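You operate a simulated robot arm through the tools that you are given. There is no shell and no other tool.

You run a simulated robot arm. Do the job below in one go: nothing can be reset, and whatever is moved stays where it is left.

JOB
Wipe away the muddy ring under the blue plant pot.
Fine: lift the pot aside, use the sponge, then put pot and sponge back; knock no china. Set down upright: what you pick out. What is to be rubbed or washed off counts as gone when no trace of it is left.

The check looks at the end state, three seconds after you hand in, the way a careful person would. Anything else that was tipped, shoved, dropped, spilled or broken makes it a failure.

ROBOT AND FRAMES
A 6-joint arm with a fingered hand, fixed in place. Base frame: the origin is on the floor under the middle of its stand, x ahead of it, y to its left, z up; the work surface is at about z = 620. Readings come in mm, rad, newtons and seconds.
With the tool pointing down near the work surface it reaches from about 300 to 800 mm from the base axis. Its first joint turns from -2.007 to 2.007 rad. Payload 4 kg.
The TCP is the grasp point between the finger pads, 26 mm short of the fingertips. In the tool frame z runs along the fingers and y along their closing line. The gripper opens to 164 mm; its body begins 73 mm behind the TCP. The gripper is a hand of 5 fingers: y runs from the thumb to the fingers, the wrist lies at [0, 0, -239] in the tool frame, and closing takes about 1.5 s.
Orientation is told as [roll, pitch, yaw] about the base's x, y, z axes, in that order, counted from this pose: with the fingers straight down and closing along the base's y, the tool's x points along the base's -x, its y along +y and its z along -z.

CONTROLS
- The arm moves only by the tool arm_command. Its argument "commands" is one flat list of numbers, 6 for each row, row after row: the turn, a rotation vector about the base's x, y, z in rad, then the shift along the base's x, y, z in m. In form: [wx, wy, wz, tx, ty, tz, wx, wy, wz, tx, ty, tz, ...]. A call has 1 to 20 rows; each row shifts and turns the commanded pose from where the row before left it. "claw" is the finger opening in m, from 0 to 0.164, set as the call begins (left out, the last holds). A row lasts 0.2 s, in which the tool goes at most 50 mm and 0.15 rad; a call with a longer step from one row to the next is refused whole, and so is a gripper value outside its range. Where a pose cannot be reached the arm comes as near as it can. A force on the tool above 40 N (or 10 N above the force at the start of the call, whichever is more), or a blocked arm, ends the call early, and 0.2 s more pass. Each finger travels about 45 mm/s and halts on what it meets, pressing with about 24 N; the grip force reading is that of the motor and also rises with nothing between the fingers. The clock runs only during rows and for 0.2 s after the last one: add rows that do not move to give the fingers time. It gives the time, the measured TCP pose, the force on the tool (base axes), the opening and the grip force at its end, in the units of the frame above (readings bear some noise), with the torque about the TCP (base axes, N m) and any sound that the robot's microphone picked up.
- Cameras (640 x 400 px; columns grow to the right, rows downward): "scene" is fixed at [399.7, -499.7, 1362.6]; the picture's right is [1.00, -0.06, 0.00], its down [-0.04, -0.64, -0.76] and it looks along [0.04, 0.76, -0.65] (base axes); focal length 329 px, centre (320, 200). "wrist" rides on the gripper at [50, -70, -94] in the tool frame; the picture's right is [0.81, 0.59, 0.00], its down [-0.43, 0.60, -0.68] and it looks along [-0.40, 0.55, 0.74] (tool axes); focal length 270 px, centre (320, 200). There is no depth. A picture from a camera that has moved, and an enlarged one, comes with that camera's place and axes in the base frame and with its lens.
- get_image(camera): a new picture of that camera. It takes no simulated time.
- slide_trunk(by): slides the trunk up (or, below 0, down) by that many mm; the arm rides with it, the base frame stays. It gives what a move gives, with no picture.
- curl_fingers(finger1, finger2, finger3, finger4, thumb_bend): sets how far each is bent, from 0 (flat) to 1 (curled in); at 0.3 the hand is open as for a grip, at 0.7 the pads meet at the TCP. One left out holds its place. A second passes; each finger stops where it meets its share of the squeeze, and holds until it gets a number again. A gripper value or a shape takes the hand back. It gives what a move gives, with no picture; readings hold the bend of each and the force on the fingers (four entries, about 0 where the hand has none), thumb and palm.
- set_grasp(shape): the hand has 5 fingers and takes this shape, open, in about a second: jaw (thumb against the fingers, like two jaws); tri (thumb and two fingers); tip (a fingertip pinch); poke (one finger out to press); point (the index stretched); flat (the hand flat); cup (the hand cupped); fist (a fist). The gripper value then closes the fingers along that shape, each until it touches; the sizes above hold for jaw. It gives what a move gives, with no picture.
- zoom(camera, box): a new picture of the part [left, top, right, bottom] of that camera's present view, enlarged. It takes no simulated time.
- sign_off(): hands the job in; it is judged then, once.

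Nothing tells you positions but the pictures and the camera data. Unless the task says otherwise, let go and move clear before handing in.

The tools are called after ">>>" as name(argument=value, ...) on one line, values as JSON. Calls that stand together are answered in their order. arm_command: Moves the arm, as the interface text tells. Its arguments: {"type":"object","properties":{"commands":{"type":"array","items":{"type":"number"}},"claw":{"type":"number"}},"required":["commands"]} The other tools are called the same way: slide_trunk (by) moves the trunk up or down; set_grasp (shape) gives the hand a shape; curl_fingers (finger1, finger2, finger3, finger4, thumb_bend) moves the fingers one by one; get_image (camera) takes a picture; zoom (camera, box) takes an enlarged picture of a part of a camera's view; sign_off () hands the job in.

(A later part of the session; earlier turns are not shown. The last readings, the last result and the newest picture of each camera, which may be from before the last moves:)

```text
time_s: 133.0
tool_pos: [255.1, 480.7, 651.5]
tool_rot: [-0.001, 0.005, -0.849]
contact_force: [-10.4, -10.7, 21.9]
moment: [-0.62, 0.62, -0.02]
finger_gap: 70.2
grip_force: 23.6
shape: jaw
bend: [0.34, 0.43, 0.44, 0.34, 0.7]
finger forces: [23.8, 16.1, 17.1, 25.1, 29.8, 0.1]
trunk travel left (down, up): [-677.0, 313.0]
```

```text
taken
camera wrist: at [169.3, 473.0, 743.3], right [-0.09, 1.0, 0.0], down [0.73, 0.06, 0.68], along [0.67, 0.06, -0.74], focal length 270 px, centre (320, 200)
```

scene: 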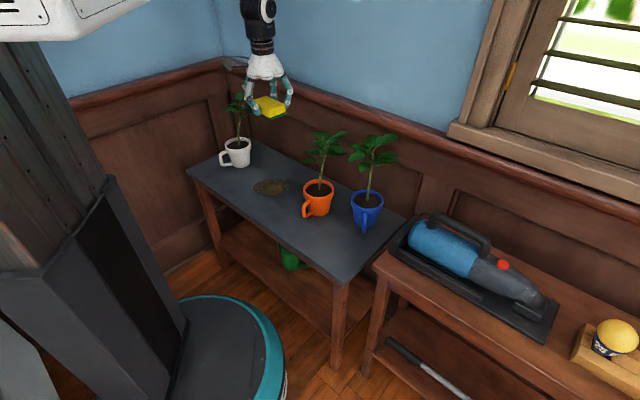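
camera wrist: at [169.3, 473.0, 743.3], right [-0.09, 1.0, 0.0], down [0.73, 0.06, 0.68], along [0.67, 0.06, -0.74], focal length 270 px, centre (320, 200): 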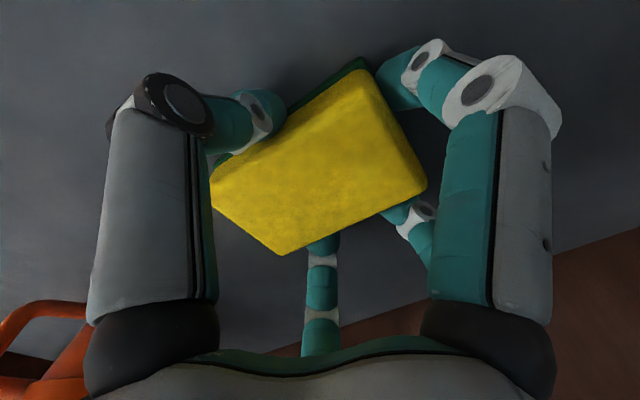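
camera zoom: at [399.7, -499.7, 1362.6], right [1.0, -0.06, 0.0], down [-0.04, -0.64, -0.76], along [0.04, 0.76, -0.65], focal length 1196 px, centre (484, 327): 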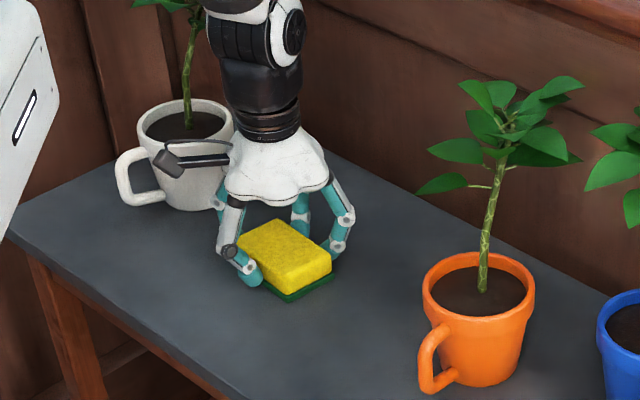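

All visible mud in the swept area is gone. I'll lift off and inspect the surface carefully for any trace.

>>> arm_command(commands=[0, 0, 0, 0, 0, 0.003, 0, 0, 0, 0, 0, 0.01, 0, 0, 0, 0, 0, 0.02])

>>> slide_trunk(by=260)

>>> zoom(camera="scene", box=[235, 150, 315, 210])

>>> get_image(camera="wrist")

>>> get_image(camera="scene")

```text
time_s: 133.8
tool_pos: [253.1, 481.4, 685.0]
tool_rot: [0.0, 0.003, -0.85]
contact_force: [0.7, 0.0, -0.5]
moment: [-0.01, -0.01, 0.01]
finger_gap: 69.4
grip_force: 24.4
shape: jaw
bend: [0.34, 0.43, 0.44, 0.35, 0.7]
finger forces: [22.1, 19.5, 19.9, 23.2, 24.0, 0.0]
trunk travel left (down, up): [-677.0, 313.0]
```

```text
time_s: 136.4
tool_pos: [253.2, 481.4, 943.8]
tool_rot: [0.001, 0.003, -0.849]
contact_force: [0.0, -0.4, -0.8]
moment: [0.0, 0.02, -0.01]
finger_gap: 69.0
grip_force: 23.8
shape: jaw
bend: [0.34, 0.43, 0.44, 0.35, 0.7]
finger forces: [22.2, 19.5, 19.9, 23.1, 24.0, 0.0]
trunk travel left (down, up): [-937.0, 53.0]
```

```text
6.67 times, centred on (275, 180) of scene
camera zoom: at [399.7, -499.7, 1362.6], right [1.0, -0.06, 0.0], down [-0.04, -0.64, -0.76], along [0.04, 0.76, -0.65], focal length 2192 px, centre (620, 333)
```

zoom: 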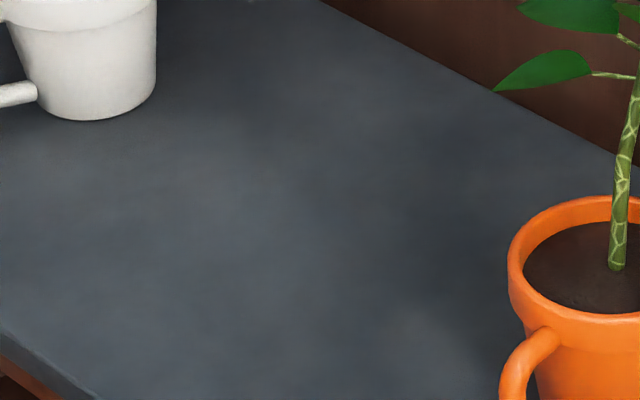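

```text
taken
camera wrist: at [168.9, 473.4, 1036.4], right [-0.09, 1.0, 0.0], down [0.73, 0.07, 0.68], along [0.67, 0.06, -0.74], focal length 270 px, centre (320, 200)
```

wrist: 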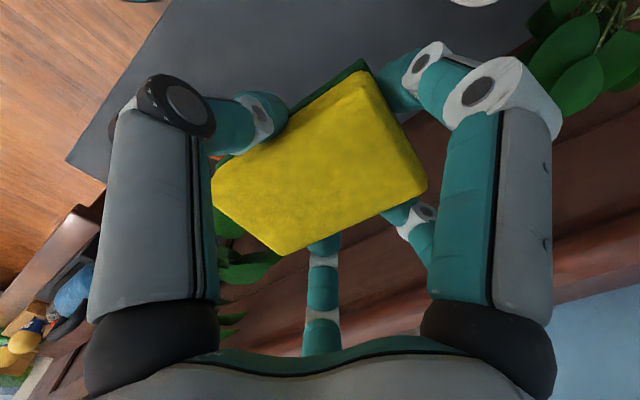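

```text
taken
```

scene: 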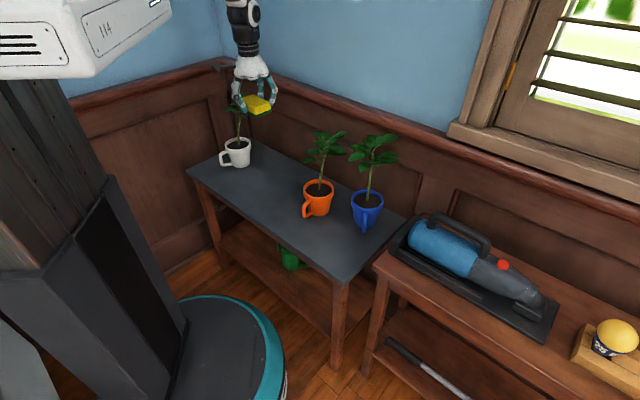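

>>> zoom(camera="scene", box=[248, 168, 298, 203])

>>> zoom(camera="scene", box=[330, 170, 420, 260])

```text
11.43 times, centred on (273, 186) of scene
camera zoom: at [399.7, -499.7, 1362.6], right [1.0, -0.06, 0.0], down [-0.04, -0.64, -0.76], along [0.04, 0.76, -0.65], focal length 3758 px, centre (857, 366)
```

zoom: 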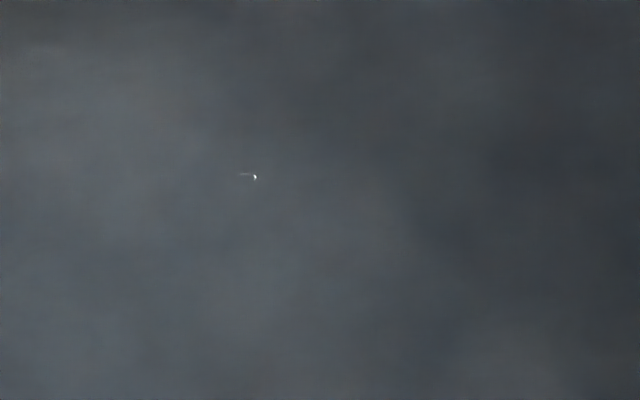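

```text
4.44 times, centred on (375, 215) of scene
camera zoom: at [399.7, -499.7, 1362.6], right [1.0, -0.06, 0.0], down [-0.04, -0.64, -0.76], along [0.04, 0.76, -0.65], focal length 1461 px, centre (76, 133)
```

zoom: 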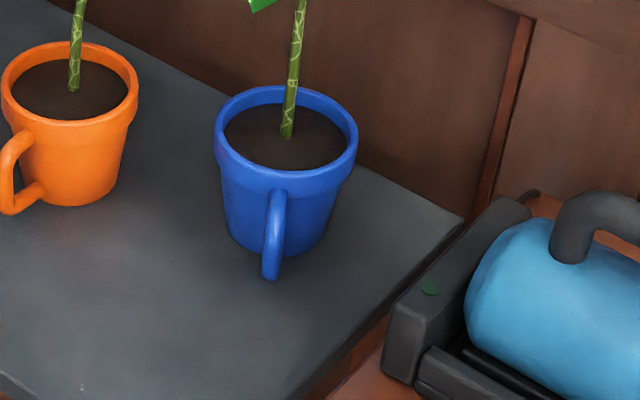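

The patch is clean with no trace visible. The original sponge spot lies in the hand's approach corridor to the parked pot, so I'll park the sponge temporarily at the empty front-left of the table, at about (255, 315).

>>> arm_command(commands=[0, 0, 0, 0, -0.01, 0, 0, 0, 0, 0.0002, -0.0174, 0, 0, 0, 0, 0.0002, -0.0174, 0, 0, 0, 0, 0.0002, -0.0174, 0, 0, 0, 0, 0.0002, -0.0174, 0, 0, 0, 0, 0.0002, -0.0174, 0, 0, 0, 0, 0.0002, -0.0174, 0, 0, 0, 0, 0.0002, -0.0174, 0, 0, 0, 0, 0.0002, -0.0174, 0, 0, 0, 0, 0.0002, -0.0172, 0])

>>> slide_trunk(by=-280)

>>> zoom(camera="scene", box=[200, 130, 350, 270])

```text
time_s: 138.6
tool_pos: [256.6, 315.8, 944.6]
tool_rot: [0.0, 0.005, -0.849]
contact_force: [0.5, -0.2, -1.0]
moment: [0.04, 0.01, -0.01]
finger_gap: 69.4
grip_force: 24.3
shape: jaw
bend: [0.34, 0.43, 0.44, 0.35, 0.7]
finger forces: [21.9, 19.0, 19.5, 22.9, 23.7, 0.0]
trunk travel left (down, up): [-937.0, 53.0]
```

```text
time_s: 141.5
tool_pos: [257.2, 315.9, 664.9]
tool_rot: [-0.001, 0.004, -0.85]
contact_force: [0.1, -0.3, 0.0]
moment: [-0.02, -0.01, 0.0]
finger_gap: 68.8
grip_force: 24.0
shape: jaw
bend: [0.34, 0.43, 0.44, 0.35, 0.7]
finger forces: [21.9, 19.0, 19.5, 22.8, 23.7, 0.0]
trunk travel left (down, up): [-657.0, 333.0]
```

```text
2.86 times, centred on (275, 200) of scene
camera zoom: at [399.7, -499.7, 1362.6], right [1.0, -0.06, 0.0], down [-0.04, -0.64, -0.76], along [0.04, 0.76, -0.65], focal length 939 px, centre (449, 200)
```

zoom: 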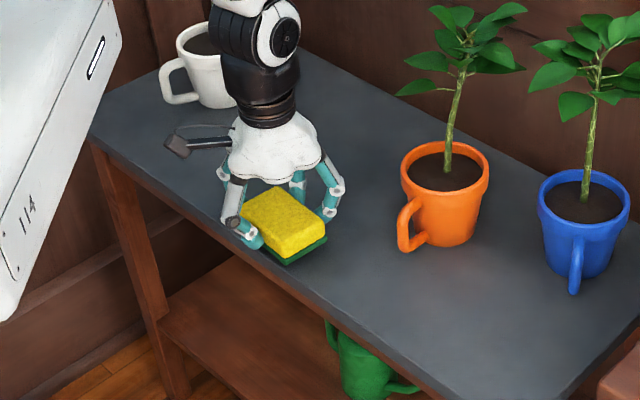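

Fully over the table. Lowering to contact and releasing.

>>> arm_command(commands=[0, 0, 0, 0, 0, -0.003, 0, 0, 0, 0, 0, -0.003, 0, 0, 0, 0, 0, -0.002, 0, 0, 0, 0, 0, -0.0015, 0, 0, 0, 0, 0, 0])

>>> arm_command(commands=[0, 0, 0, 0, 0, -0.0015, 0, 0, 0, 0, 0, 0])

```text
time_s: 142.7
tool_pos: [257.0, 315.6, 654.3]
tool_rot: [0.0, 0.005, -0.849]
contact_force: [0.3, -0.4, -0.1]
moment: [-0.03, -0.02, -0.06]
finger_gap: 69.0
grip_force: 24.5
shape: jaw
bend: [0.34, 0.43, 0.44, 0.35, 0.7]
finger forces: [21.8, 19.0, 19.5, 22.9, 23.7, 0.0]
trunk travel left (down, up): [-657.0, 333.0]
```

```text
time_s: 143.3
tool_pos: [258.4, 315.1, 653.3]
tool_rot: [-0.001, 0.003, -0.849]
contact_force: [-0.4, 0.2, -0.3]
moment: [0.03, -0.02, 0.04]
finger_gap: 69.0
grip_force: 24.0
shape: jaw
bend: [0.34, 0.43, 0.44, 0.35, 0.7]
finger forces: [21.9, 18.9, 19.5, 22.8, 23.7, 0.0]
trunk travel left (down, up): [-657.0, 333.0]
```

>>> arm_command(commands=[0, 0, 0, 0, 0, -0.0012, 0, 0, 0, 0, 0, 0])

>>> arm_command(commands=[0, 0, 0, 0, 0, -0.0008, 0, 0, 0, 0, 0, 0])

```text
time_s: 143.9
tool_pos: [257.7, 316.4, 652.2]
tool_rot: [0.001, 0.004, -0.851]
contact_force: [-0.5, 0.1, -0.1]
moment: [0.02, 0.01, 0.03]
finger_gap: 69.1
grip_force: 24.0
shape: jaw
bend: [0.34, 0.43, 0.44, 0.35, 0.7]
finger forces: [21.8, 19.0, 19.6, 22.8, 23.6, 0.0]
trunk travel left (down, up): [-657.0, 333.0]
```

```text
time_s: 144.5
tool_pos: [257.1, 315.6, 651.8]
tool_rot: [0.0, 0.004, -0.851]
contact_force: [0.5, 0.0, 4.7]
moment: [-0.11, 0.11, 0.02]
finger_gap: 69.2
grip_force: 24.0
shape: jaw
bend: [0.34, 0.43, 0.44, 0.35, 0.7]
finger forces: [21.5, 19.0, 19.9, 23.0, 24.0, 0.0]
trunk travel left (down, up): [-657.0, 333.0]
```

In contact. Opening the hand.

>>> arm_command(commands=[0, 0, 0, 0, 0, 0, 0, 0, 0, 0, 0, 0, 0, 0, 0, 0, 0, 0, 0, 0, 0, 0, 0, 0, 0, 0, 0, 0, 0, 0, 0, 0, 0, 0, 0, 0, 0, 0, 0, 0, 0, 0, 0, 0, 0, 0, 0, 0, 0, 0, 0, 0, 0, 0], claw=0.164)

>>> slide_trunk(by=300)

>>> get_image(camera="scene")

>>> zoom(camera="scene", box=[225, 180, 305, 240])

```text
time_s: 146.5
tool_pos: [256.9, 316.8, 651.1]
tool_rot: [0.001, 0.005, -0.85]
contact_force: [0.3, 0.0, 0.3]
moment: [0.01, 0.01, 0.0]
finger_gap: 164.0
grip_force: 0.0
shape: jaw
bend: [0.3, 0.3, 0.3, 0.3, 0.3]
finger forces: [0.0, 0.0, 0.0, 0.0, 0.1, 0.0]
trunk travel left (down, up): [-657.0, 333.0]
```

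```text
time_s: 149.5
tool_pos: [256.9, 317.6, 951.3]
tool_rot: [0.0, 0.004, -0.851]
contact_force: [1.4, -0.1, -0.4]
moment: [0.03, 0.01, -0.02]
finger_gap: 164.0
grip_force: 0.1
shape: jaw
bend: [0.3, 0.3, 0.3, 0.3, 0.3]
finger forces: [0.1, 0.0, 0.0, 0.1, 0.0, 0.0]
trunk travel left (down, up): [-957.0, 33.0]
```

```text
taken
```

scene: 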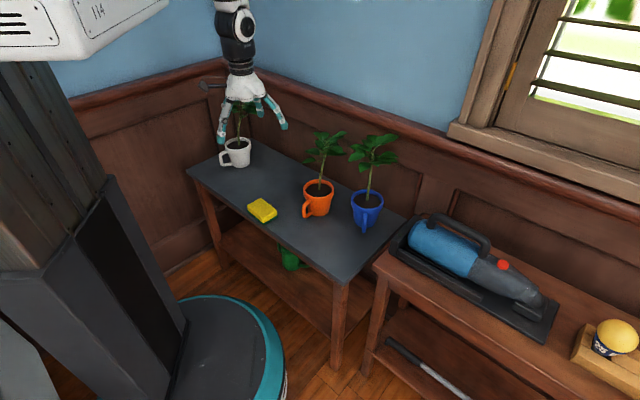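

```text
6.67 times, centred on (265, 210) of scene
camera zoom: at [399.7, -499.7, 1362.6], right [1.0, -0.06, 0.0], down [-0.04, -0.64, -0.76], along [0.04, 0.76, -0.65], focal length 2192 px, centre (687, 133)
```

zoom: 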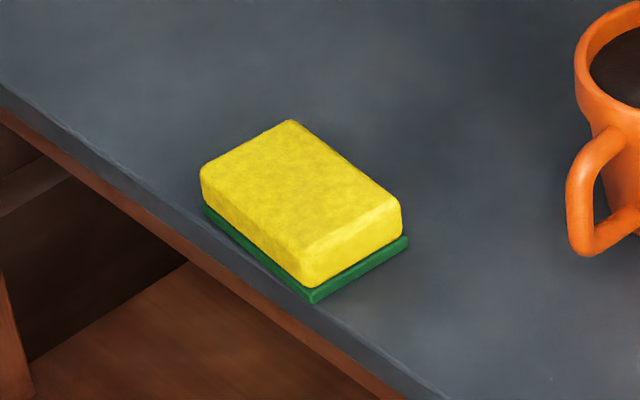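

The sponge is parked safely. Now I'll go back for the pot: moving to the front right at height and turning the hand to the grasp roll (still tool-down).

>>> arm_command(commands=[0, 0, -0.1333, 0.0164, -0.0153, 0.001, 0, 0, -0.1333, 0.0164, -0.0153, 0.001, 0, 0, -0.1333, 0.0164, -0.0153, 0.001, 0, 0, -0.1333, 0.0164, -0.0153, 0.001, 0, 0, -0.1333, 0.0164, -0.0153, 0.001, 0, 0, -0.1333, 0.0164, -0.0153, 0.001, 0, 0, -0.1333, 0.0164, -0.0153, 0.001, 0, 0, -0.1333, 0.0164, -0.0153, 0.001, 0, 0, -0.1333, 0.0164, -0.0153, 0.001, 0, 0, -0.1333, 0.0164, -0.0153, 0.001, 0, 0, -0.1333, 0.0164, -0.0153, 0.001, 0, 0, -0.1333, 0.0164, -0.0153, 0.001, 0, 0, -0.1333, 0.0164, -0.0153, 0.001])

>>> arm_command(commands=[0.0339, -0.1358, 0, 0, 0, 0, 0.0339, -0.1358, 0, 0, 0, 0, 0.0339, -0.1358, 0, 0, 0, 0, 0.0339, -0.1358, 0, 0, 0, 0, 0.0339, -0.1358, 0, 0, 0, 0])

```text
time_s: 152.3
tool_pos: [470.0, 117.0, 964.4]
tool_rot: [0.0, 0.002, -2.586]
contact_force: [-0.3, -0.4, 0.4]
moment: [0.01, 0.0, 0.02]
finger_gap: 164.0
grip_force: 0.2
shape: jaw
bend: [0.3, 0.3, 0.3, 0.3, 0.3]
finger forces: [0.1, 0.1, 0.0, 0.0, 0.1, 0.1]
trunk travel left (down, up): [-957.0, 33.0]
```

```text
time_s: 153.5
tool_pos: [470.4, 118.5, 964.7]
tool_rot: [0.255, 0.665, -2.495]
contact_force: [-1.9, 0.4, -0.1]
moment: [0.0, 0.02, 0.0]
finger_gap: 164.0
grip_force: 0.1
shape: jaw
bend: [0.3, 0.3, 0.3, 0.3, 0.3]
finger forces: [0.0, 0.0, 0.1, 0.0, 0.0, 0.1]
trunk travel left (down, up): [-957.0, 33.0]
```

Tilt reached. Now swinging the heading to 60° and moving to the back-off point.

>>> arm_command(commands=[0, 0, 0.1355, 0.0054, 0.0028, 0, 0, 0, 0.1355, 0.0054, 0.0028, 0, 0, 0, 0.1355, 0.0054, 0.0028, 0, 0, 0, 0.1355, 0.0054, 0.0028, 0, 0, 0, 0.1355, 0.0054, 0.0028, 0, 0, 0, 0.1355, 0.0054, 0.0028, 0])

>>> curl_fingers(finger1=0.3, finger2=0.3, finger3=0.3, finger4=0.2, thumb_bend=0.36)

>>> get_image(camera="scene")

>>> get_image(camera="wrist")

```text
time_s: 154.9
tool_pos: [503.6, 133.3, 963.1]
tool_rot: [0.255, 0.663, -1.681]
contact_force: [0.7, -0.3, -0.2]
moment: [0.04, 0.03, 0.01]
finger_gap: 163.6
grip_force: 0.1
shape: jaw
bend: [0.3, 0.3, 0.3, 0.3, 0.3]
finger forces: [0.0, 0.1, 0.0, 0.1, 0.0, 0.0]
trunk travel left (down, up): [-957.0, 33.0]
```

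```text
time_s: 155.9
tool_pos: [502.5, 133.0, 964.6]
tool_rot: [0.256, 0.663, -1.682]
contact_force: [0.5, 0.6, -0.5]
moment: [0.0, 0.02, 0.04]
finger_gap: 84.1
grip_force: 0.1
shape: fingers
bend: [0.3, 0.3, 0.3, 0.2, 0.36]
finger forces: [0.0, 0.0, 0.0, 0.1, 0.0, 0.0]
trunk travel left (down, up): [-957.0, 33.0]
```

```text
taken
```

scene: 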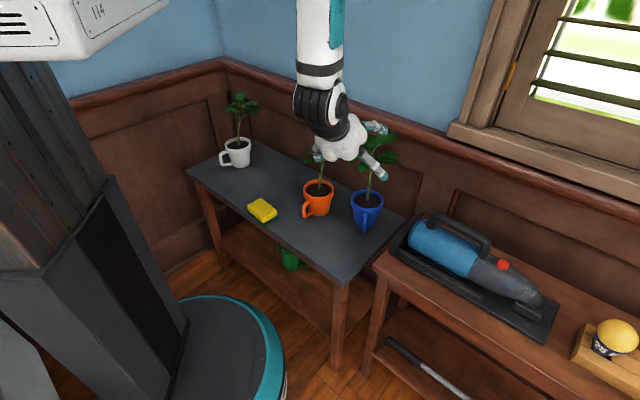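

```text
taken
camera wrist: at [411.9, 139.1, 1051.5], right [0.63, 0.48, 0.61], down [0.31, -0.88, 0.37], along [0.72, -0.04, -0.7], focal length 270 px, centre (320, 200)
```

wrist: 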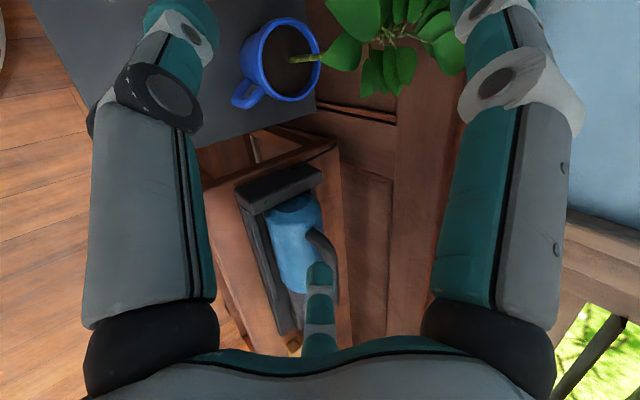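

Clear for the descent; the sponge spot below is empty. Going down.

>>> slide_trunk(by=-251)

>>> get_image(camera="wrist")

>>> zoom(camera="scene", box=[290, 120, 430, 280])

```text
time_s: 158.4
tool_pos: [502.1, 134.1, 712.0]
tool_rot: [0.254, 0.662, -1.682]
contact_force: [0.2, -0.7, -0.1]
moment: [0.01, 0.02, -0.02]
finger_gap: 84.3
grip_force: 0.1
shape: fingers
bend: [0.3, 0.3, 0.3, 0.2, 0.36]
finger forces: [0.1, 0.1, 0.1, 0.1, 0.1, 0.1]
trunk travel left (down, up): [-706.0, 284.0]
```

```text
taken
camera wrist: at [412.0, 139.0, 800.6], right [0.63, 0.48, 0.61], down [0.31, -0.88, 0.37], along [0.72, -0.04, -0.7], focal length 270 px, centre (320, 200)
```

wrist: 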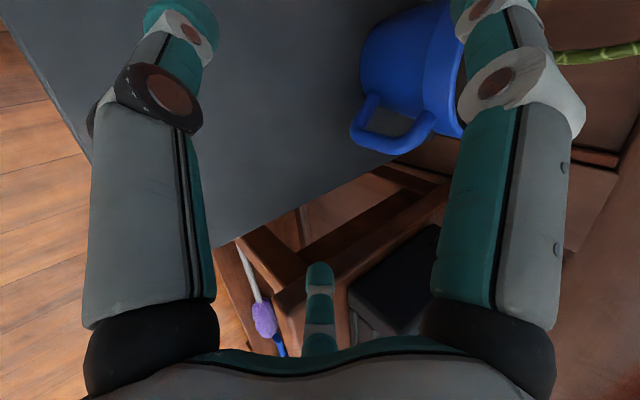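

```text
2.50 times, centred on (360, 200) of scene
camera zoom: at [399.7, -499.7, 1362.6], right [1.0, -0.06, 0.0], down [-0.04, -0.64, -0.76], along [0.04, 0.76, -0.65], focal length 822 px, centre (220, 200)
```

zoom: 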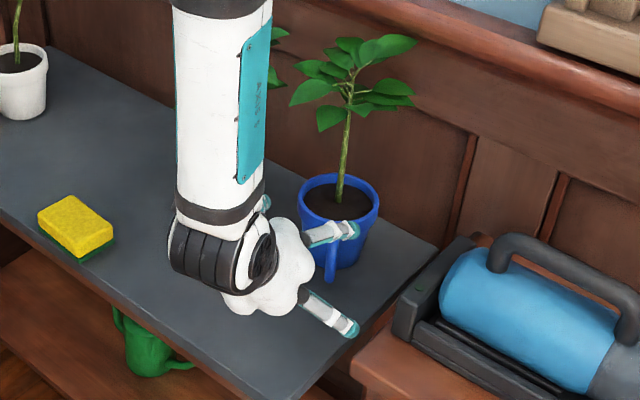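

Advancing along the approach line.

>>> arm_command(commands=[0, 0, 0, 0.01, 0.0173, 0, 0, 0, 0, 0.01, 0.0173, 0, 0, 0, 0, 0.01, 0.0173, 0, 0, 0, 0, 0.01, 0.0173, 0])

>>> zoom(camera="wrist", box=[250, 0, 490, 220])

>>> zoom(camera="scene", box=[290, 120, 430, 280])

```text
time_s: 159.4
tool_pos: [540.5, 204.4, 713.8]
tool_rot: [0.252, 0.664, -1.682]
contact_force: [0.9, 0.6, 0.9]
moment: [0.0, 0.03, 0.02]
finger_gap: 84.3
grip_force: 0.1
shape: fingers
bend: [0.3, 0.3, 0.3, 0.2, 0.36]
finger forces: [0.0, 0.0, 0.1, 0.1, 0.0, 0.2]
trunk travel left (down, up): [-706.0, 284.0]
```

```text
1.82 times, centred on (370, 110) of wrist
camera zoom: at [451.0, 208.9, 799.5], right [0.63, 0.48, 0.61], down [0.31, -0.88, 0.37], along [0.71, -0.04, -0.7], focal length 491 px, centre (229, 364)
```

zoom: 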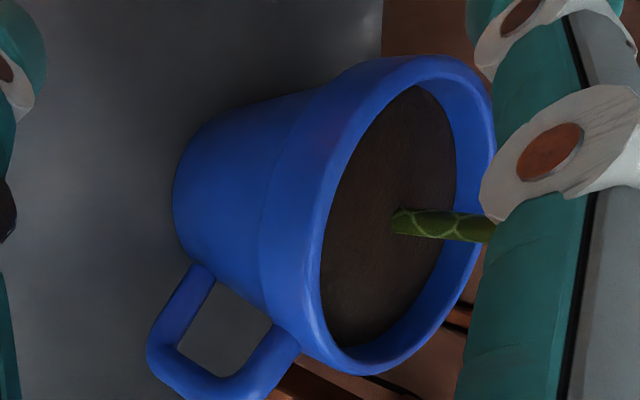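

```text
2.50 times, centred on (360, 200) of scene
camera zoom: at [399.7, -499.7, 1362.6], right [1.0, -0.06, 0.0], down [-0.04, -0.64, -0.76], along [0.04, 0.76, -0.65], focal length 822 px, centre (220, 200)
```

zoom: 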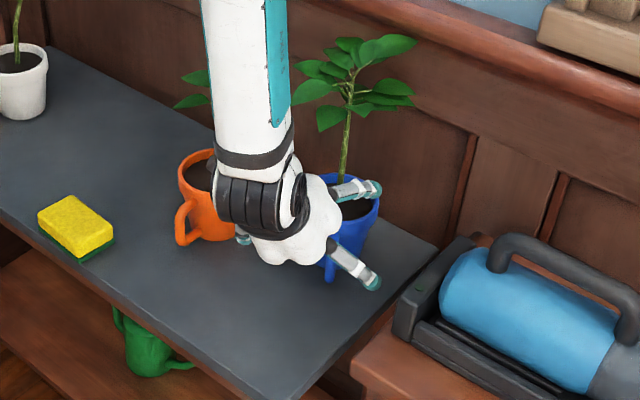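

The pot is where expected (about 79 mm ahead, 10 mm to the finger3 side). Advancing the remaining distance in two steps.

>>> arm_command(commands=[0, 0, 0, 0.0075, 0.013, 0, 0, 0, 0, 0.0075, 0.013, 0, 0, 0, 0, 0.0075, 0.013, 0])

>>> get_image(camera="wrist")

>>> arm_command(commands=[0, 0, 0, 0.007, 0.012, 0, 0, 0, 0, 0.0068, 0.0118, 0, 0, 0, 0, 0.0067, 0.0116, 0])

>>> get_image(camera="wrist")

>>> zoom(camera="scene", box=[290, 120, 430, 280])

```text
time_s: 160.2
tool_pos: [565.3, 242.0, 711.6]
tool_rot: [0.256, 0.663, -1.682]
contact_force: [0.1, 0.3, -0.3]
moment: [-0.01, -0.01, -0.02]
finger_gap: 84.3
grip_force: 0.1
shape: fingers
bend: [0.3, 0.3, 0.3, 0.2, 0.36]
finger forces: [0.0, 0.0, 0.0, 0.0, 0.0, 0.0]
trunk travel left (down, up): [-706.0, 284.0]
```

```text
taken
camera wrist: at [474.1, 246.9, 799.4], right [0.63, 0.48, 0.61], down [0.31, -0.88, 0.37], along [0.72, -0.04, -0.7], focal length 270 px, centre (320, 200)
```

wrist: 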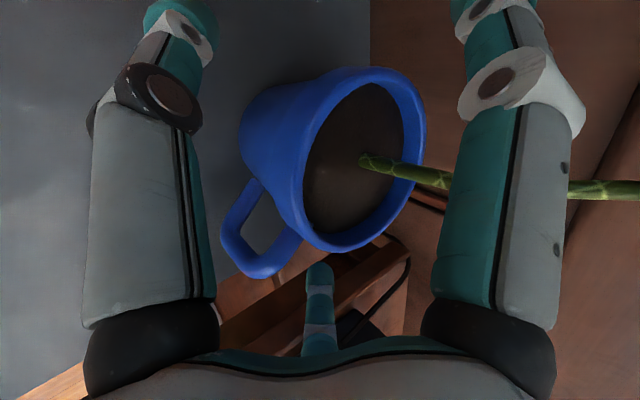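

```text
time_s: 161.1
tool_pos: [586.3, 277.7, 712.2]
tool_rot: [0.257, 0.663, -1.682]
contact_force: [0.8, -0.1, 0.1]
moment: [0.0, 0.0, -0.02]
finger_gap: 84.5
grip_force: 0.0
shape: fingers
bend: [0.3, 0.3, 0.3, 0.2, 0.36]
finger forces: [0.0, 0.1, 0.0, 0.0, 0.1, 0.0]
trunk travel left (down, up): [-706.0, 284.0]
```

```text
taken
camera wrist: at [495.6, 283.0, 799.7], right [0.63, 0.48, 0.61], down [0.31, -0.88, 0.37], along [0.72, -0.04, -0.7], focal length 270 px, centre (320, 200)
```

wrist: 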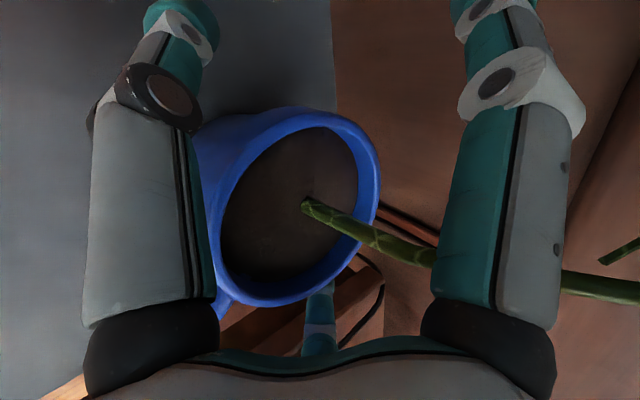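

```text
2.50 times, centred on (360, 200) of scene
camera zoom: at [399.7, -499.7, 1362.6], right [1.0, -0.06, 0.0], down [-0.04, -0.64, -0.76], along [0.04, 0.76, -0.65], focal length 822 px, centre (220, 200)
```

zoom: 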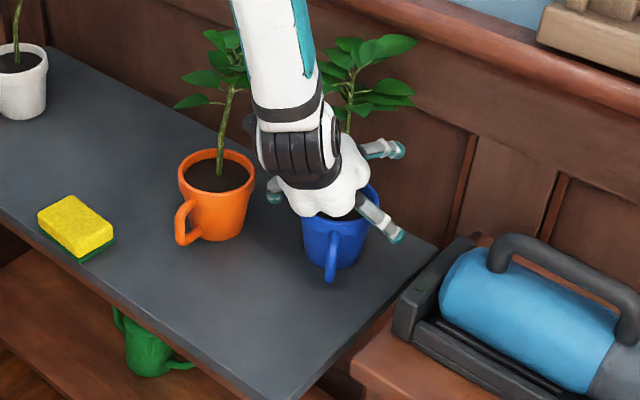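

In position. A 6 mm side shift to match the earlier grip, then closing gradually.

>>> arm_command(commands=[0, 0, 0, -0.0026, 0.0015, 0, 0, 0, 0, -0.0026, 0.0015, 0])

>>> curl_fingers(finger3=0.37, thumb_bend=0.46)

>>> curl_fingers(finger3=0.42, thumb_bend=0.52)

>>> get_image(camera="wrist")

```text
time_s: 161.7
tool_pos: [580.9, 280.7, 711.8]
tool_rot: [0.255, 0.662, -1.682]
contact_force: [0.9, 1.2, -0.9]
moment: [0.01, 0.0, 0.03]
finger_gap: 84.4
grip_force: 0.1
shape: fingers
bend: [0.3, 0.3, 0.3, 0.2, 0.36]
finger forces: [0.0, 0.1, 0.1, 0.0, 0.0, 0.0]
trunk travel left (down, up): [-706.0, 284.0]
```

```text
time_s: 162.7
tool_pos: [580.2, 280.2, 712.2]
tool_rot: [0.254, 0.664, -1.683]
contact_force: [-0.3, -0.2, 0.7]
moment: [0.01, 0.01, -0.01]
finger_gap: 75.5
grip_force: 0.0
shape: fingers
bend: [0.3, 0.3, 0.37, 0.2, 0.46]
finger forces: [0.0, 0.0, 0.0, 0.0, 0.1, 0.1]
trunk travel left (down, up): [-706.0, 284.0]
```

```text
time_s: 163.7
tool_pos: [580.2, 280.1, 712.2]
tool_rot: [0.253, 0.663, -1.68]
contact_force: [2.4, -0.9, -1.0]
moment: [-0.04, -0.06, 0.02]
finger_gap: 72.5
grip_force: 1.4
shape: fingers
bend: [0.3, 0.3, 0.4, 0.2, 0.52]
finger forces: [0.1, 0.0, 2.6, 0.0, 0.0, 0.0]
trunk travel left (down, up): [-706.0, 284.0]
```

```text
taken
camera wrist: at [490.5, 285.9, 800.0], right [0.63, 0.48, 0.61], down [0.31, -0.88, 0.37], along [0.72, -0.04, -0.7], focal length 270 px, centre (320, 200)
```

wrist: 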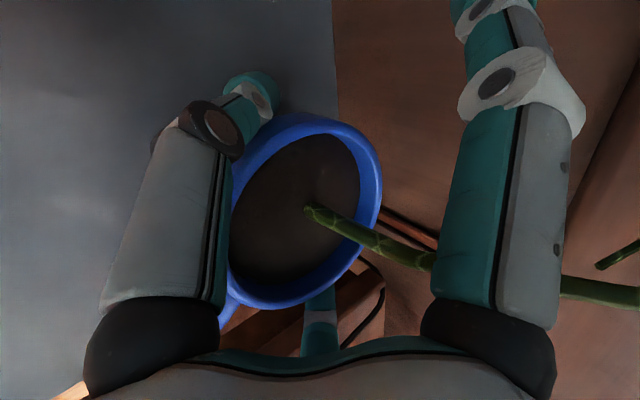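

Finger3 touches and the thumb is about to. Squeezing with the thumb.

>>> curl_fingers(thumb_bend=0.6)

>>> curl_fingers(thumb_bend=0.68)

>>> get_image(camera="wrist")

>>> zoom(camera="scene", box=[290, 120, 430, 280])

```text
time_s: 164.7
tool_pos: [581.9, 280.1, 712.0]
tool_rot: [0.255, 0.664, -1.682]
contact_force: [-1.0, 1.4, 0.1]
moment: [0.03, 0.05, 0.01]
finger_gap: 71.1
grip_force: 6.5
shape: fingers
bend: [0.3, 0.3, 0.38, 0.2, 0.56]
finger forces: [0.0, 0.0, 6.2, 0.1, 7.7, 0.1]
trunk travel left (down, up): [-706.0, 284.0]
```

```text
time_s: 165.7
tool_pos: [581.2, 280.6, 711.5]
tool_rot: [0.253, 0.663, -1.684]
contact_force: [-0.2, -0.1, 0.3]
moment: [0.11, 0.02, -0.01]
finger_gap: 70.4
grip_force: 11.2
shape: fingers
bend: [0.3, 0.3, 0.33, 0.2, 0.62]
finger forces: [0.0, 0.0, 11.0, 0.1, 11.5, 0.1]
trunk travel left (down, up): [-706.0, 284.0]
```

```text
taken
camera wrist: at [490.5, 286.0, 799.7], right [0.63, 0.48, 0.61], down [0.31, -0.88, 0.37], along [0.71, -0.04, -0.7], focal length 270 px, centre (320, 200)
```

wrist: 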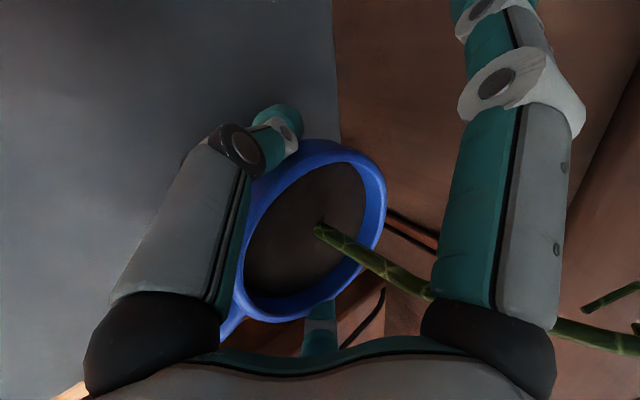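

```text
2.50 times, centred on (360, 200) of scene
camera zoom: at [399.7, -499.7, 1362.6], right [1.0, -0.06, 0.0], down [-0.04, -0.64, -0.76], along [0.04, 0.76, -0.65], focal length 822 px, centre (220, 200)
```

zoom: 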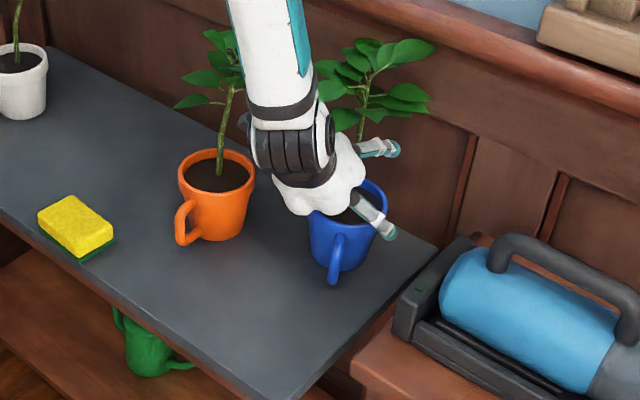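

The pot slid slightly toward finger3 again. Stiffening finger3 to rebalance and raise the squeeze.

>>> curl_fingers(finger3=0.95, thumb_bend=0.66)

>>> get_image(camera="wrist")

>>> zoom(camera="scene", box=[330, 160, 410, 250])

```text
time_s: 166.7
tool_pos: [580.6, 280.5, 712.1]
tool_rot: [0.253, 0.664, -1.683]
contact_force: [0.1, 0.1, 0.4]
moment: [0.12, 0.12, 0.03]
finger_gap: 70.5
grip_force: 10.5
shape: fingers
bend: [0.3, 0.3, 0.31, 0.2, 0.61]
finger forces: [0.0, 0.0, 10.4, 0.0, 10.5, 0.0]
trunk travel left (down, up): [-706.0, 284.0]
```

```text
taken
camera wrist: at [490.4, 286.0, 799.7], right [0.63, 0.48, 0.61], down [0.31, -0.88, 0.37], along [0.71, -0.04, -0.7], focal length 270 px, centre (320, 200)
```

wrist: 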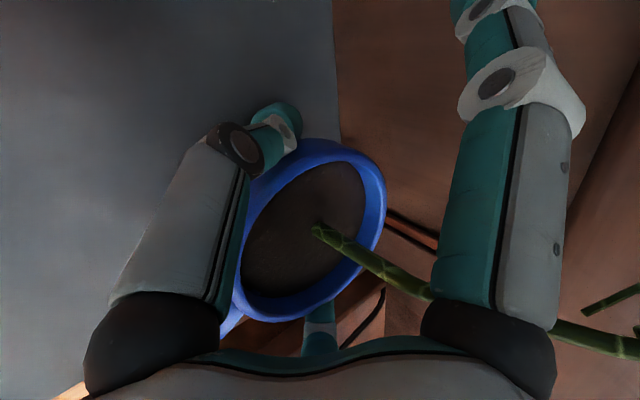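

```text
4.44 times, centred on (370, 205) of scene
camera zoom: at [399.7, -499.7, 1362.6], right [1.0, -0.06, 0.0], down [-0.04, -0.64, -0.76], along [0.04, 0.76, -0.65], focal length 1461 px, centre (98, 178)
```

zoom: 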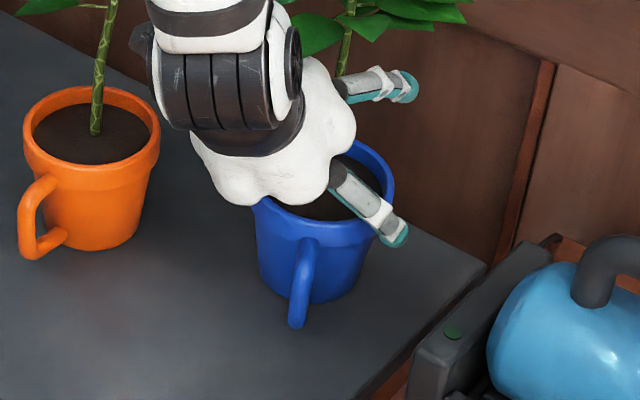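

Same fix as before: ease the thumb while finger3 pushes, then tighten with the thumb.

>>> curl_fingers(finger3=0.85, thumb_bend=0.53)

>>> curl_fingers(finger3=0.95)

>>> get_image(camera="wrist")

```text
time_s: 167.7
tool_pos: [581.0, 280.2, 713.2]
tool_rot: [0.255, 0.664, -1.682]
contact_force: [3.6, -1.6, 3.5]
moment: [-0.05, -0.05, 0.0]
finger_gap: 73.0
grip_force: 5.6
shape: fingers
bend: [0.3, 0.3, 0.43, 0.2, 0.51]
finger forces: [0.0, 0.1, 7.4, 0.0, 3.7, 0.0]
trunk travel left (down, up): [-706.0, 284.0]
```

```text
time_s: 168.7
tool_pos: [580.9, 281.5, 713.3]
tool_rot: [0.256, 0.665, -1.682]
contact_force: [4.3, -0.4, 1.5]
moment: [-0.03, -0.03, 0.03]
finger_gap: 72.7
grip_force: 6.2
shape: fingers
bend: [0.3, 0.3, 0.43, 0.2, 0.51]
finger forces: [0.1, 0.0, 7.8, 0.0, 4.4, 0.0]
trunk travel left (down, up): [-706.0, 284.0]
```

```text
taken
camera wrist: at [490.4, 285.8, 800.1], right [0.63, 0.48, 0.61], down [0.31, -0.88, 0.37], along [0.72, -0.04, -0.7], focal length 270 px, centre (320, 200)
```

wrist: 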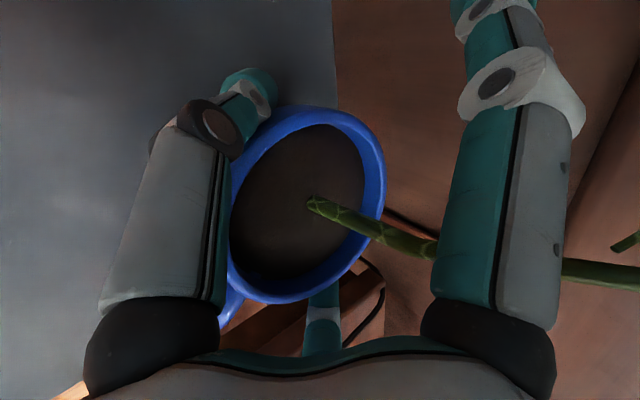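

>>> curl_fingers(thumb_bend=0.58)

>>> curl_fingers(thumb_bend=0.66)

>>> get_image(camera="wrist")

>>> zoom(camera="scene", box=[330, 160, 410, 250])

```text
time_s: 169.7
tool_pos: [581.1, 281.2, 711.7]
tool_rot: [0.252, 0.663, -1.683]
contact_force: [1.4, 0.6, -0.8]
moment: [0.09, 0.09, 0.02]
finger_gap: 72.7
grip_force: 9.7
shape: fingers
bend: [0.3, 0.3, 0.42, 0.2, 0.53]
finger forces: [0.0, 0.0, 10.3, 0.0, 9.6, 0.0]
trunk travel left (down, up): [-706.0, 284.0]
```

```text
time_s: 170.7
tool_pos: [582.0, 281.3, 712.5]
tool_rot: [0.252, 0.663, -1.684]
contact_force: [-0.6, 0.4, 0.0]
moment: [0.08, 0.07, -0.03]
finger_gap: 71.0
grip_force: 17.2
shape: fingers
bend: [0.3, 0.3, 0.39, 0.2, 0.58]
finger forces: [0.1, 0.0, 17.1, 0.1, 16.8, 0.0]
trunk travel left (down, up): [-706.0, 284.0]
```

```text
taken
camera wrist: at [490.5, 286.0, 799.7], right [0.63, 0.48, 0.61], down [0.31, -0.88, 0.37], along [0.71, -0.04, -0.7], focal length 270 px, centre (320, 200)
```

wrist: 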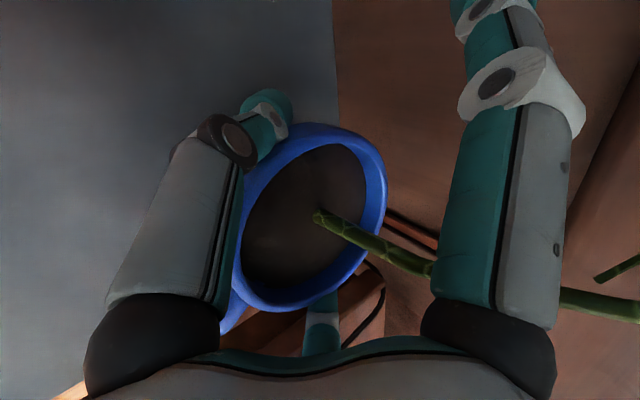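

```text
4.44 times, centred on (370, 205) of scene
camera zoom: at [399.7, -499.7, 1362.6], right [1.0, -0.06, 0.0], down [-0.04, -0.64, -0.76], along [0.04, 0.76, -0.65], focal length 1461 px, centre (98, 178)
```

zoom: 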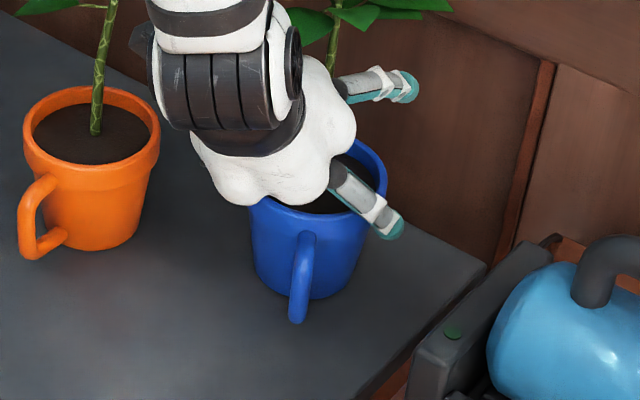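

Balanced at 17 N on each side, same as the first grip. Test lift.

>>> slide_trunk(by=20)

>>> zoom(camera="scene", box=[310, 120, 430, 260])

>>> get_image(camera="wrist")

```text
time_s: 171.3
tool_pos: [581.7, 280.8, 731.9]
tool_rot: [0.254, 0.661, -1.683]
contact_force: [-0.4, 0.2, -6.2]
moment: [0.05, 0.09, -0.02]
finger_gap: 71.1
grip_force: 17.2
shape: fingers
bend: [0.3, 0.3, 0.39, 0.2, 0.58]
finger forces: [0.0, 0.0, 17.3, 0.1, 17.1, 0.0]
trunk travel left (down, up): [-726.0, 264.0]
```

```text
2.86 times, centred on (370, 190) of scene
camera zoom: at [399.7, -499.7, 1362.6], right [1.0, -0.06, 0.0], down [-0.04, -0.64, -0.76], along [0.04, 0.76, -0.65], focal length 939 px, centre (177, 229)
```

zoom: 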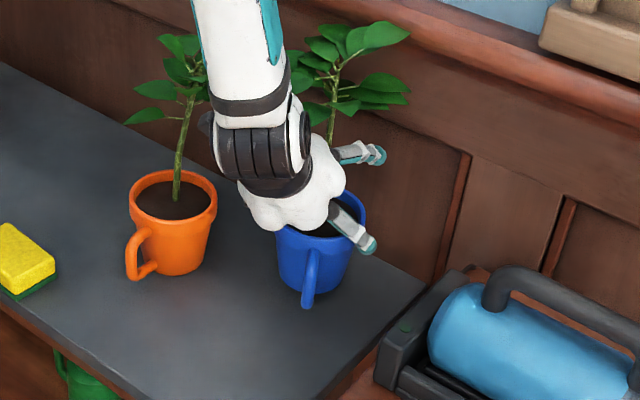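

```text
taken
camera wrist: at [490.6, 286.1, 819.7], right [0.63, 0.48, 0.61], down [0.31, -0.88, 0.37], along [0.71, -0.04, -0.7], focal length 270 px, centre (320, 200)
```

wrist: 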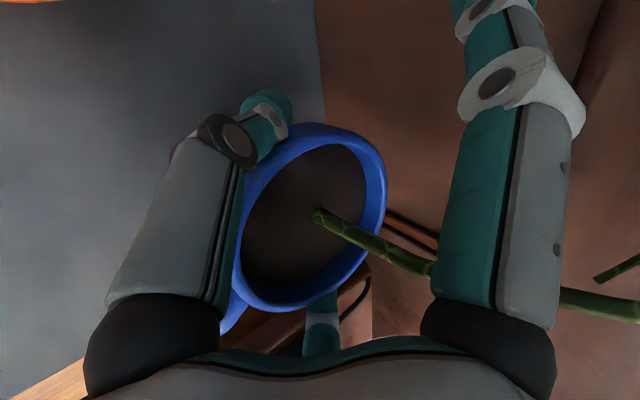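

Lifted cleanly at 6.2 N. Raising above the plants again.

>>> slide_trunk(by=110)

>>> slide_trunk(by=150)

>>> arm_command(commands=[0, 0, 0, 0, 0, 0.01, 0, 0, 0, 0, 0, 0.015, 0, 0, 0, 0, 0, 0.015, 0, 0, 0, 0, 0, 0.015, 0, 0, 0, 0, 0, 0.01])

>>> get_image(camera="scene")

>>> get_image(camera="wrist")

```text
time_s: 172.7
tool_pos: [581.0, 280.1, 841.5]
tool_rot: [0.253, 0.663, -1.682]
contact_force: [0.8, -0.7, -6.2]
moment: [0.09, 0.08, 0.0]
finger_gap: 71.1
grip_force: 17.5
shape: fingers
bend: [0.3, 0.3, 0.39, 0.2, 0.58]
finger forces: [0.0, 0.0, 17.3, 0.0, 17.0, 0.1]
trunk travel left (down, up): [-836.0, 154.0]
```

```text
time_s: 174.5
tool_pos: [581.0, 280.0, 991.5]
tool_rot: [0.252, 0.662, -1.683]
contact_force: [0.0, 0.0, -6.0]
moment: [0.03, 0.11, -0.02]
finger_gap: 71.1
grip_force: 16.7
shape: fingers
bend: [0.3, 0.3, 0.39, 0.2, 0.58]
finger forces: [0.0, 0.0, 17.3, 0.0, 17.1, 0.1]
trunk travel left (down, up): [-986.0, 4.0]
```

```text
time_s: 175.7
tool_pos: [580.8, 281.7, 1057.4]
tool_rot: [0.253, 0.664, -1.68]
contact_force: [-0.7, 0.5, -5.9]
moment: [0.1, 0.05, -0.01]
finger_gap: 71.2
grip_force: 17.0
shape: fingers
bend: [0.3, 0.3, 0.39, 0.2, 0.58]
finger forces: [0.1, 0.0, 17.3, 0.0, 17.1, 0.0]
trunk travel left (down, up): [-986.0, 4.0]
```

```text
taken
```

scene: 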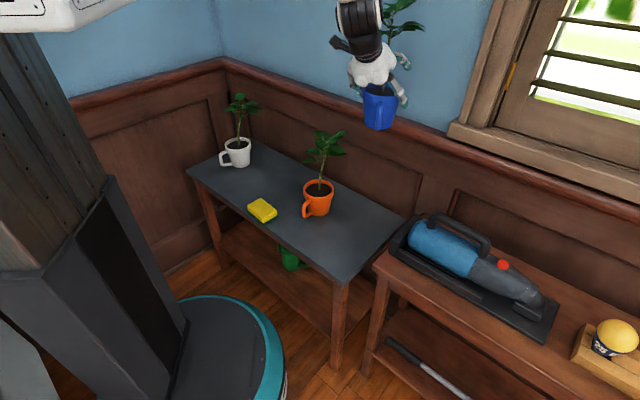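

```text
taken
camera wrist: at [490.2, 285.4, 1145.3], right [0.63, 0.48, 0.61], down [0.31, -0.88, 0.37], along [0.72, -0.04, -0.7], focal length 270 px, centre (320, 200)
```

wrist: 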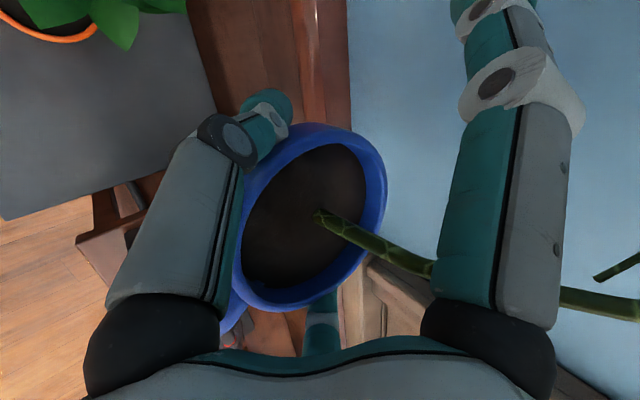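

Carrying back over the orange plant to the original location, rotating back by the same angle.

>>> arm_command(commands=[0, 0, -0.0187, -0.006, 0.0045, 0, 0, 0, -0.0187, -0.0103, 0.0076, 0, 0, 0, -0.0187, -0.0103, 0.0076, 0, 0, 0, -0.0187, -0.0103, 0.0076, 0, 0, 0, -0.0187, -0.0103, 0.0076, 0, 0, 0, -0.0187, -0.0103, 0.0076, 0, 0, 0, -0.0187, -0.0103, 0.0076, 0, 0, 0, -0.0187, -0.0103, 0.0076, 0, 0, 0, -0.0187, -0.0103, 0.0076, 0, 0, 0, -0.0187, -0.0103, 0.0076, 0, 0, 0, -0.0187, -0.0103, 0.0076, 0, 0, 0, -0.0187, -0.0103, 0.0076, 0, 0, 0, -0.0187, -0.0103, 0.0076, 0, 0, 0, -0.0187, -0.0103, 0.0076, 0])

>>> arm_command(commands=[0, 0, -0.0187, -0.0103, 0.0076, 0, 0, 0, -0.0187, -0.0103, 0.0076, 0, 0, 0, -0.0187, -0.0103, 0.0076, 0, 0, 0, -0.0187, -0.0103, 0.0076, 0, 0, 0, -0.0187, -0.0103, 0.0076, 0, 0, 0, -0.0187, -0.0103, 0.0076, 0, 0, 0, -0.0187, -0.0103, 0.0076, 0, 0, 0, -0.0187, -0.0103, 0.0076, 0, 0, 0, -0.0187, -0.0103, 0.0076, 0, 0, 0, -0.0187, -0.0103, 0.0076, 0, 0, 0, -0.0187, -0.0103, 0.0076, 0, 0, 0, -0.0187, -0.0103, 0.0076, 0, 0, 0, -0.0187, -0.0103, 0.0076, 0, 0, 0, -0.0187, -0.0103, 0.0076, 0])

>>> get_image(camera="scene")

>>> get_image(camera="wrist")

```text
time_s: 178.7
tool_pos: [440.1, 384.5, 1058.1]
tool_rot: [0.254, 0.663, -1.945]
contact_force: [-0.1, 0.7, -6.0]
moment: [0.08, 0.05, -0.02]
finger_gap: 71.3
grip_force: 16.6
shape: fingers
bend: [0.3, 0.3, 0.39, 0.2, 0.58]
finger forces: [0.0, 0.0, 17.2, 0.0, 17.2, 0.1]
trunk travel left (down, up): [-986.0, 4.0]
```

```text
time_s: 181.7
tool_pos: [297.5, 490.0, 1058.3]
tool_rot: [0.255, 0.663, -2.205]
contact_force: [0.1, 0.3, -5.8]
moment: [0.1, 0.06, 0.02]
finger_gap: 71.2
grip_force: 17.0
shape: fingers
bend: [0.3, 0.3, 0.39, 0.2, 0.58]
finger forces: [0.1, 0.0, 17.1, 0.0, 17.1, 0.0]
trunk travel left (down, up): [-986.0, 4.0]
```

```text
taken
```

scene: 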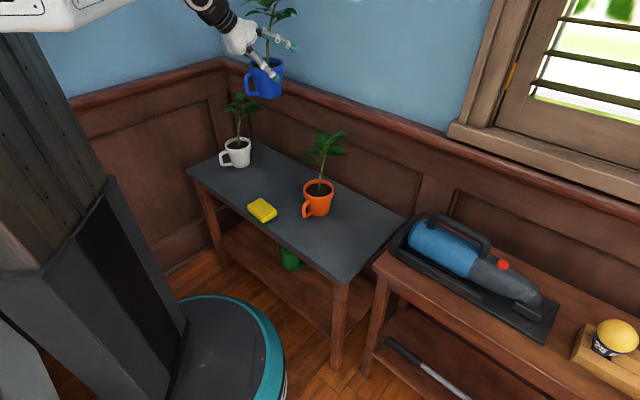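

```text
taken
camera wrist: at [220.4, 540.8, 1145.2], right [0.78, 0.1, 0.61], down [-0.17, -0.91, 0.37], along [0.6, -0.39, -0.7], focal length 270 px, centre (320, 200)
```

wrist: 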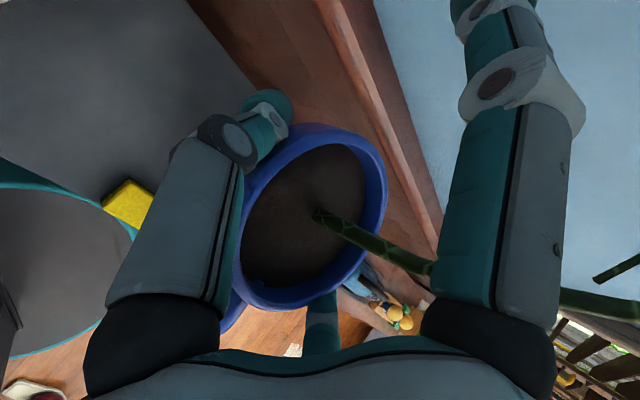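

Fine correction, then descending.

>>> arm_command(commands=[0, 0, 0, -0.002, 0.0014, 0, 0, 0, 0, -0.0019, 0.0013, 0])

>>> slide_trunk(by=-250)

>>> zoom(camera="scene", box=[210, 70, 340, 210])

>>> get_image(camera="wrist")

```text
time_s: 182.3
tool_pos: [293.1, 493.5, 1058.0]
tool_rot: [0.254, 0.663, -2.206]
contact_force: [-0.7, 0.1, -5.6]
moment: [0.14, 0.05, -0.01]
finger_gap: 71.2
grip_force: 17.2
shape: fingers
bend: [0.3, 0.3, 0.39, 0.2, 0.58]
finger forces: [0.1, 0.1, 17.1, 0.0, 17.0, 0.0]
trunk travel left (down, up): [-986.0, 4.0]
```

```text
time_s: 184.9
tool_pos: [294.6, 493.1, 807.6]
tool_rot: [0.254, 0.663, -2.204]
contact_force: [-0.2, 0.1, -5.6]
moment: [0.11, 0.05, 0.04]
finger_gap: 71.4
grip_force: 16.9
shape: fingers
bend: [0.3, 0.3, 0.39, 0.2, 0.58]
finger forces: [0.0, 0.1, 17.2, 0.1, 17.1, 0.0]
trunk travel left (down, up): [-736.0, 254.0]
```

```text
2.86 times, centred on (275, 140) of scene
camera zoom: at [399.7, -499.7, 1362.6], right [1.0, -0.06, 0.0], down [-0.04, -0.64, -0.76], along [0.04, 0.76, -0.65], focal length 939 px, centre (449, 371)
```

zoom: 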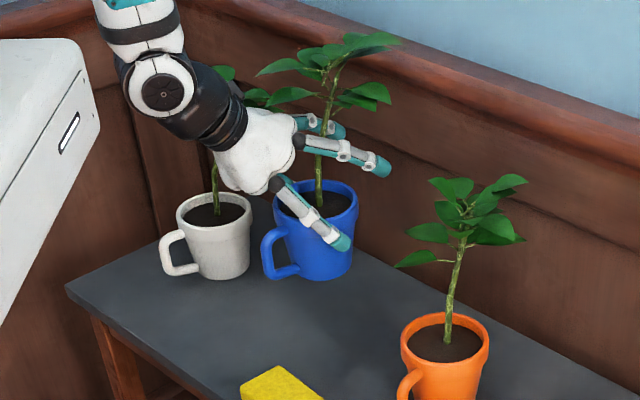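

```text
taken
camera wrist: at [217.3, 543.3, 895.2], right [0.78, 0.1, 0.61], down [-0.17, -0.91, 0.37], along [0.6, -0.39, -0.7], focal length 270 px, centre (320, 200)
```

wrist: 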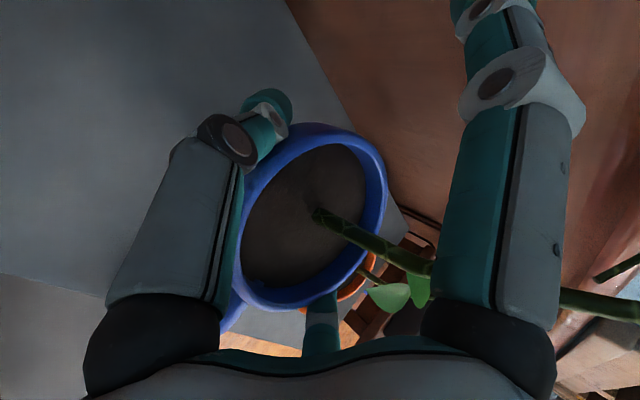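

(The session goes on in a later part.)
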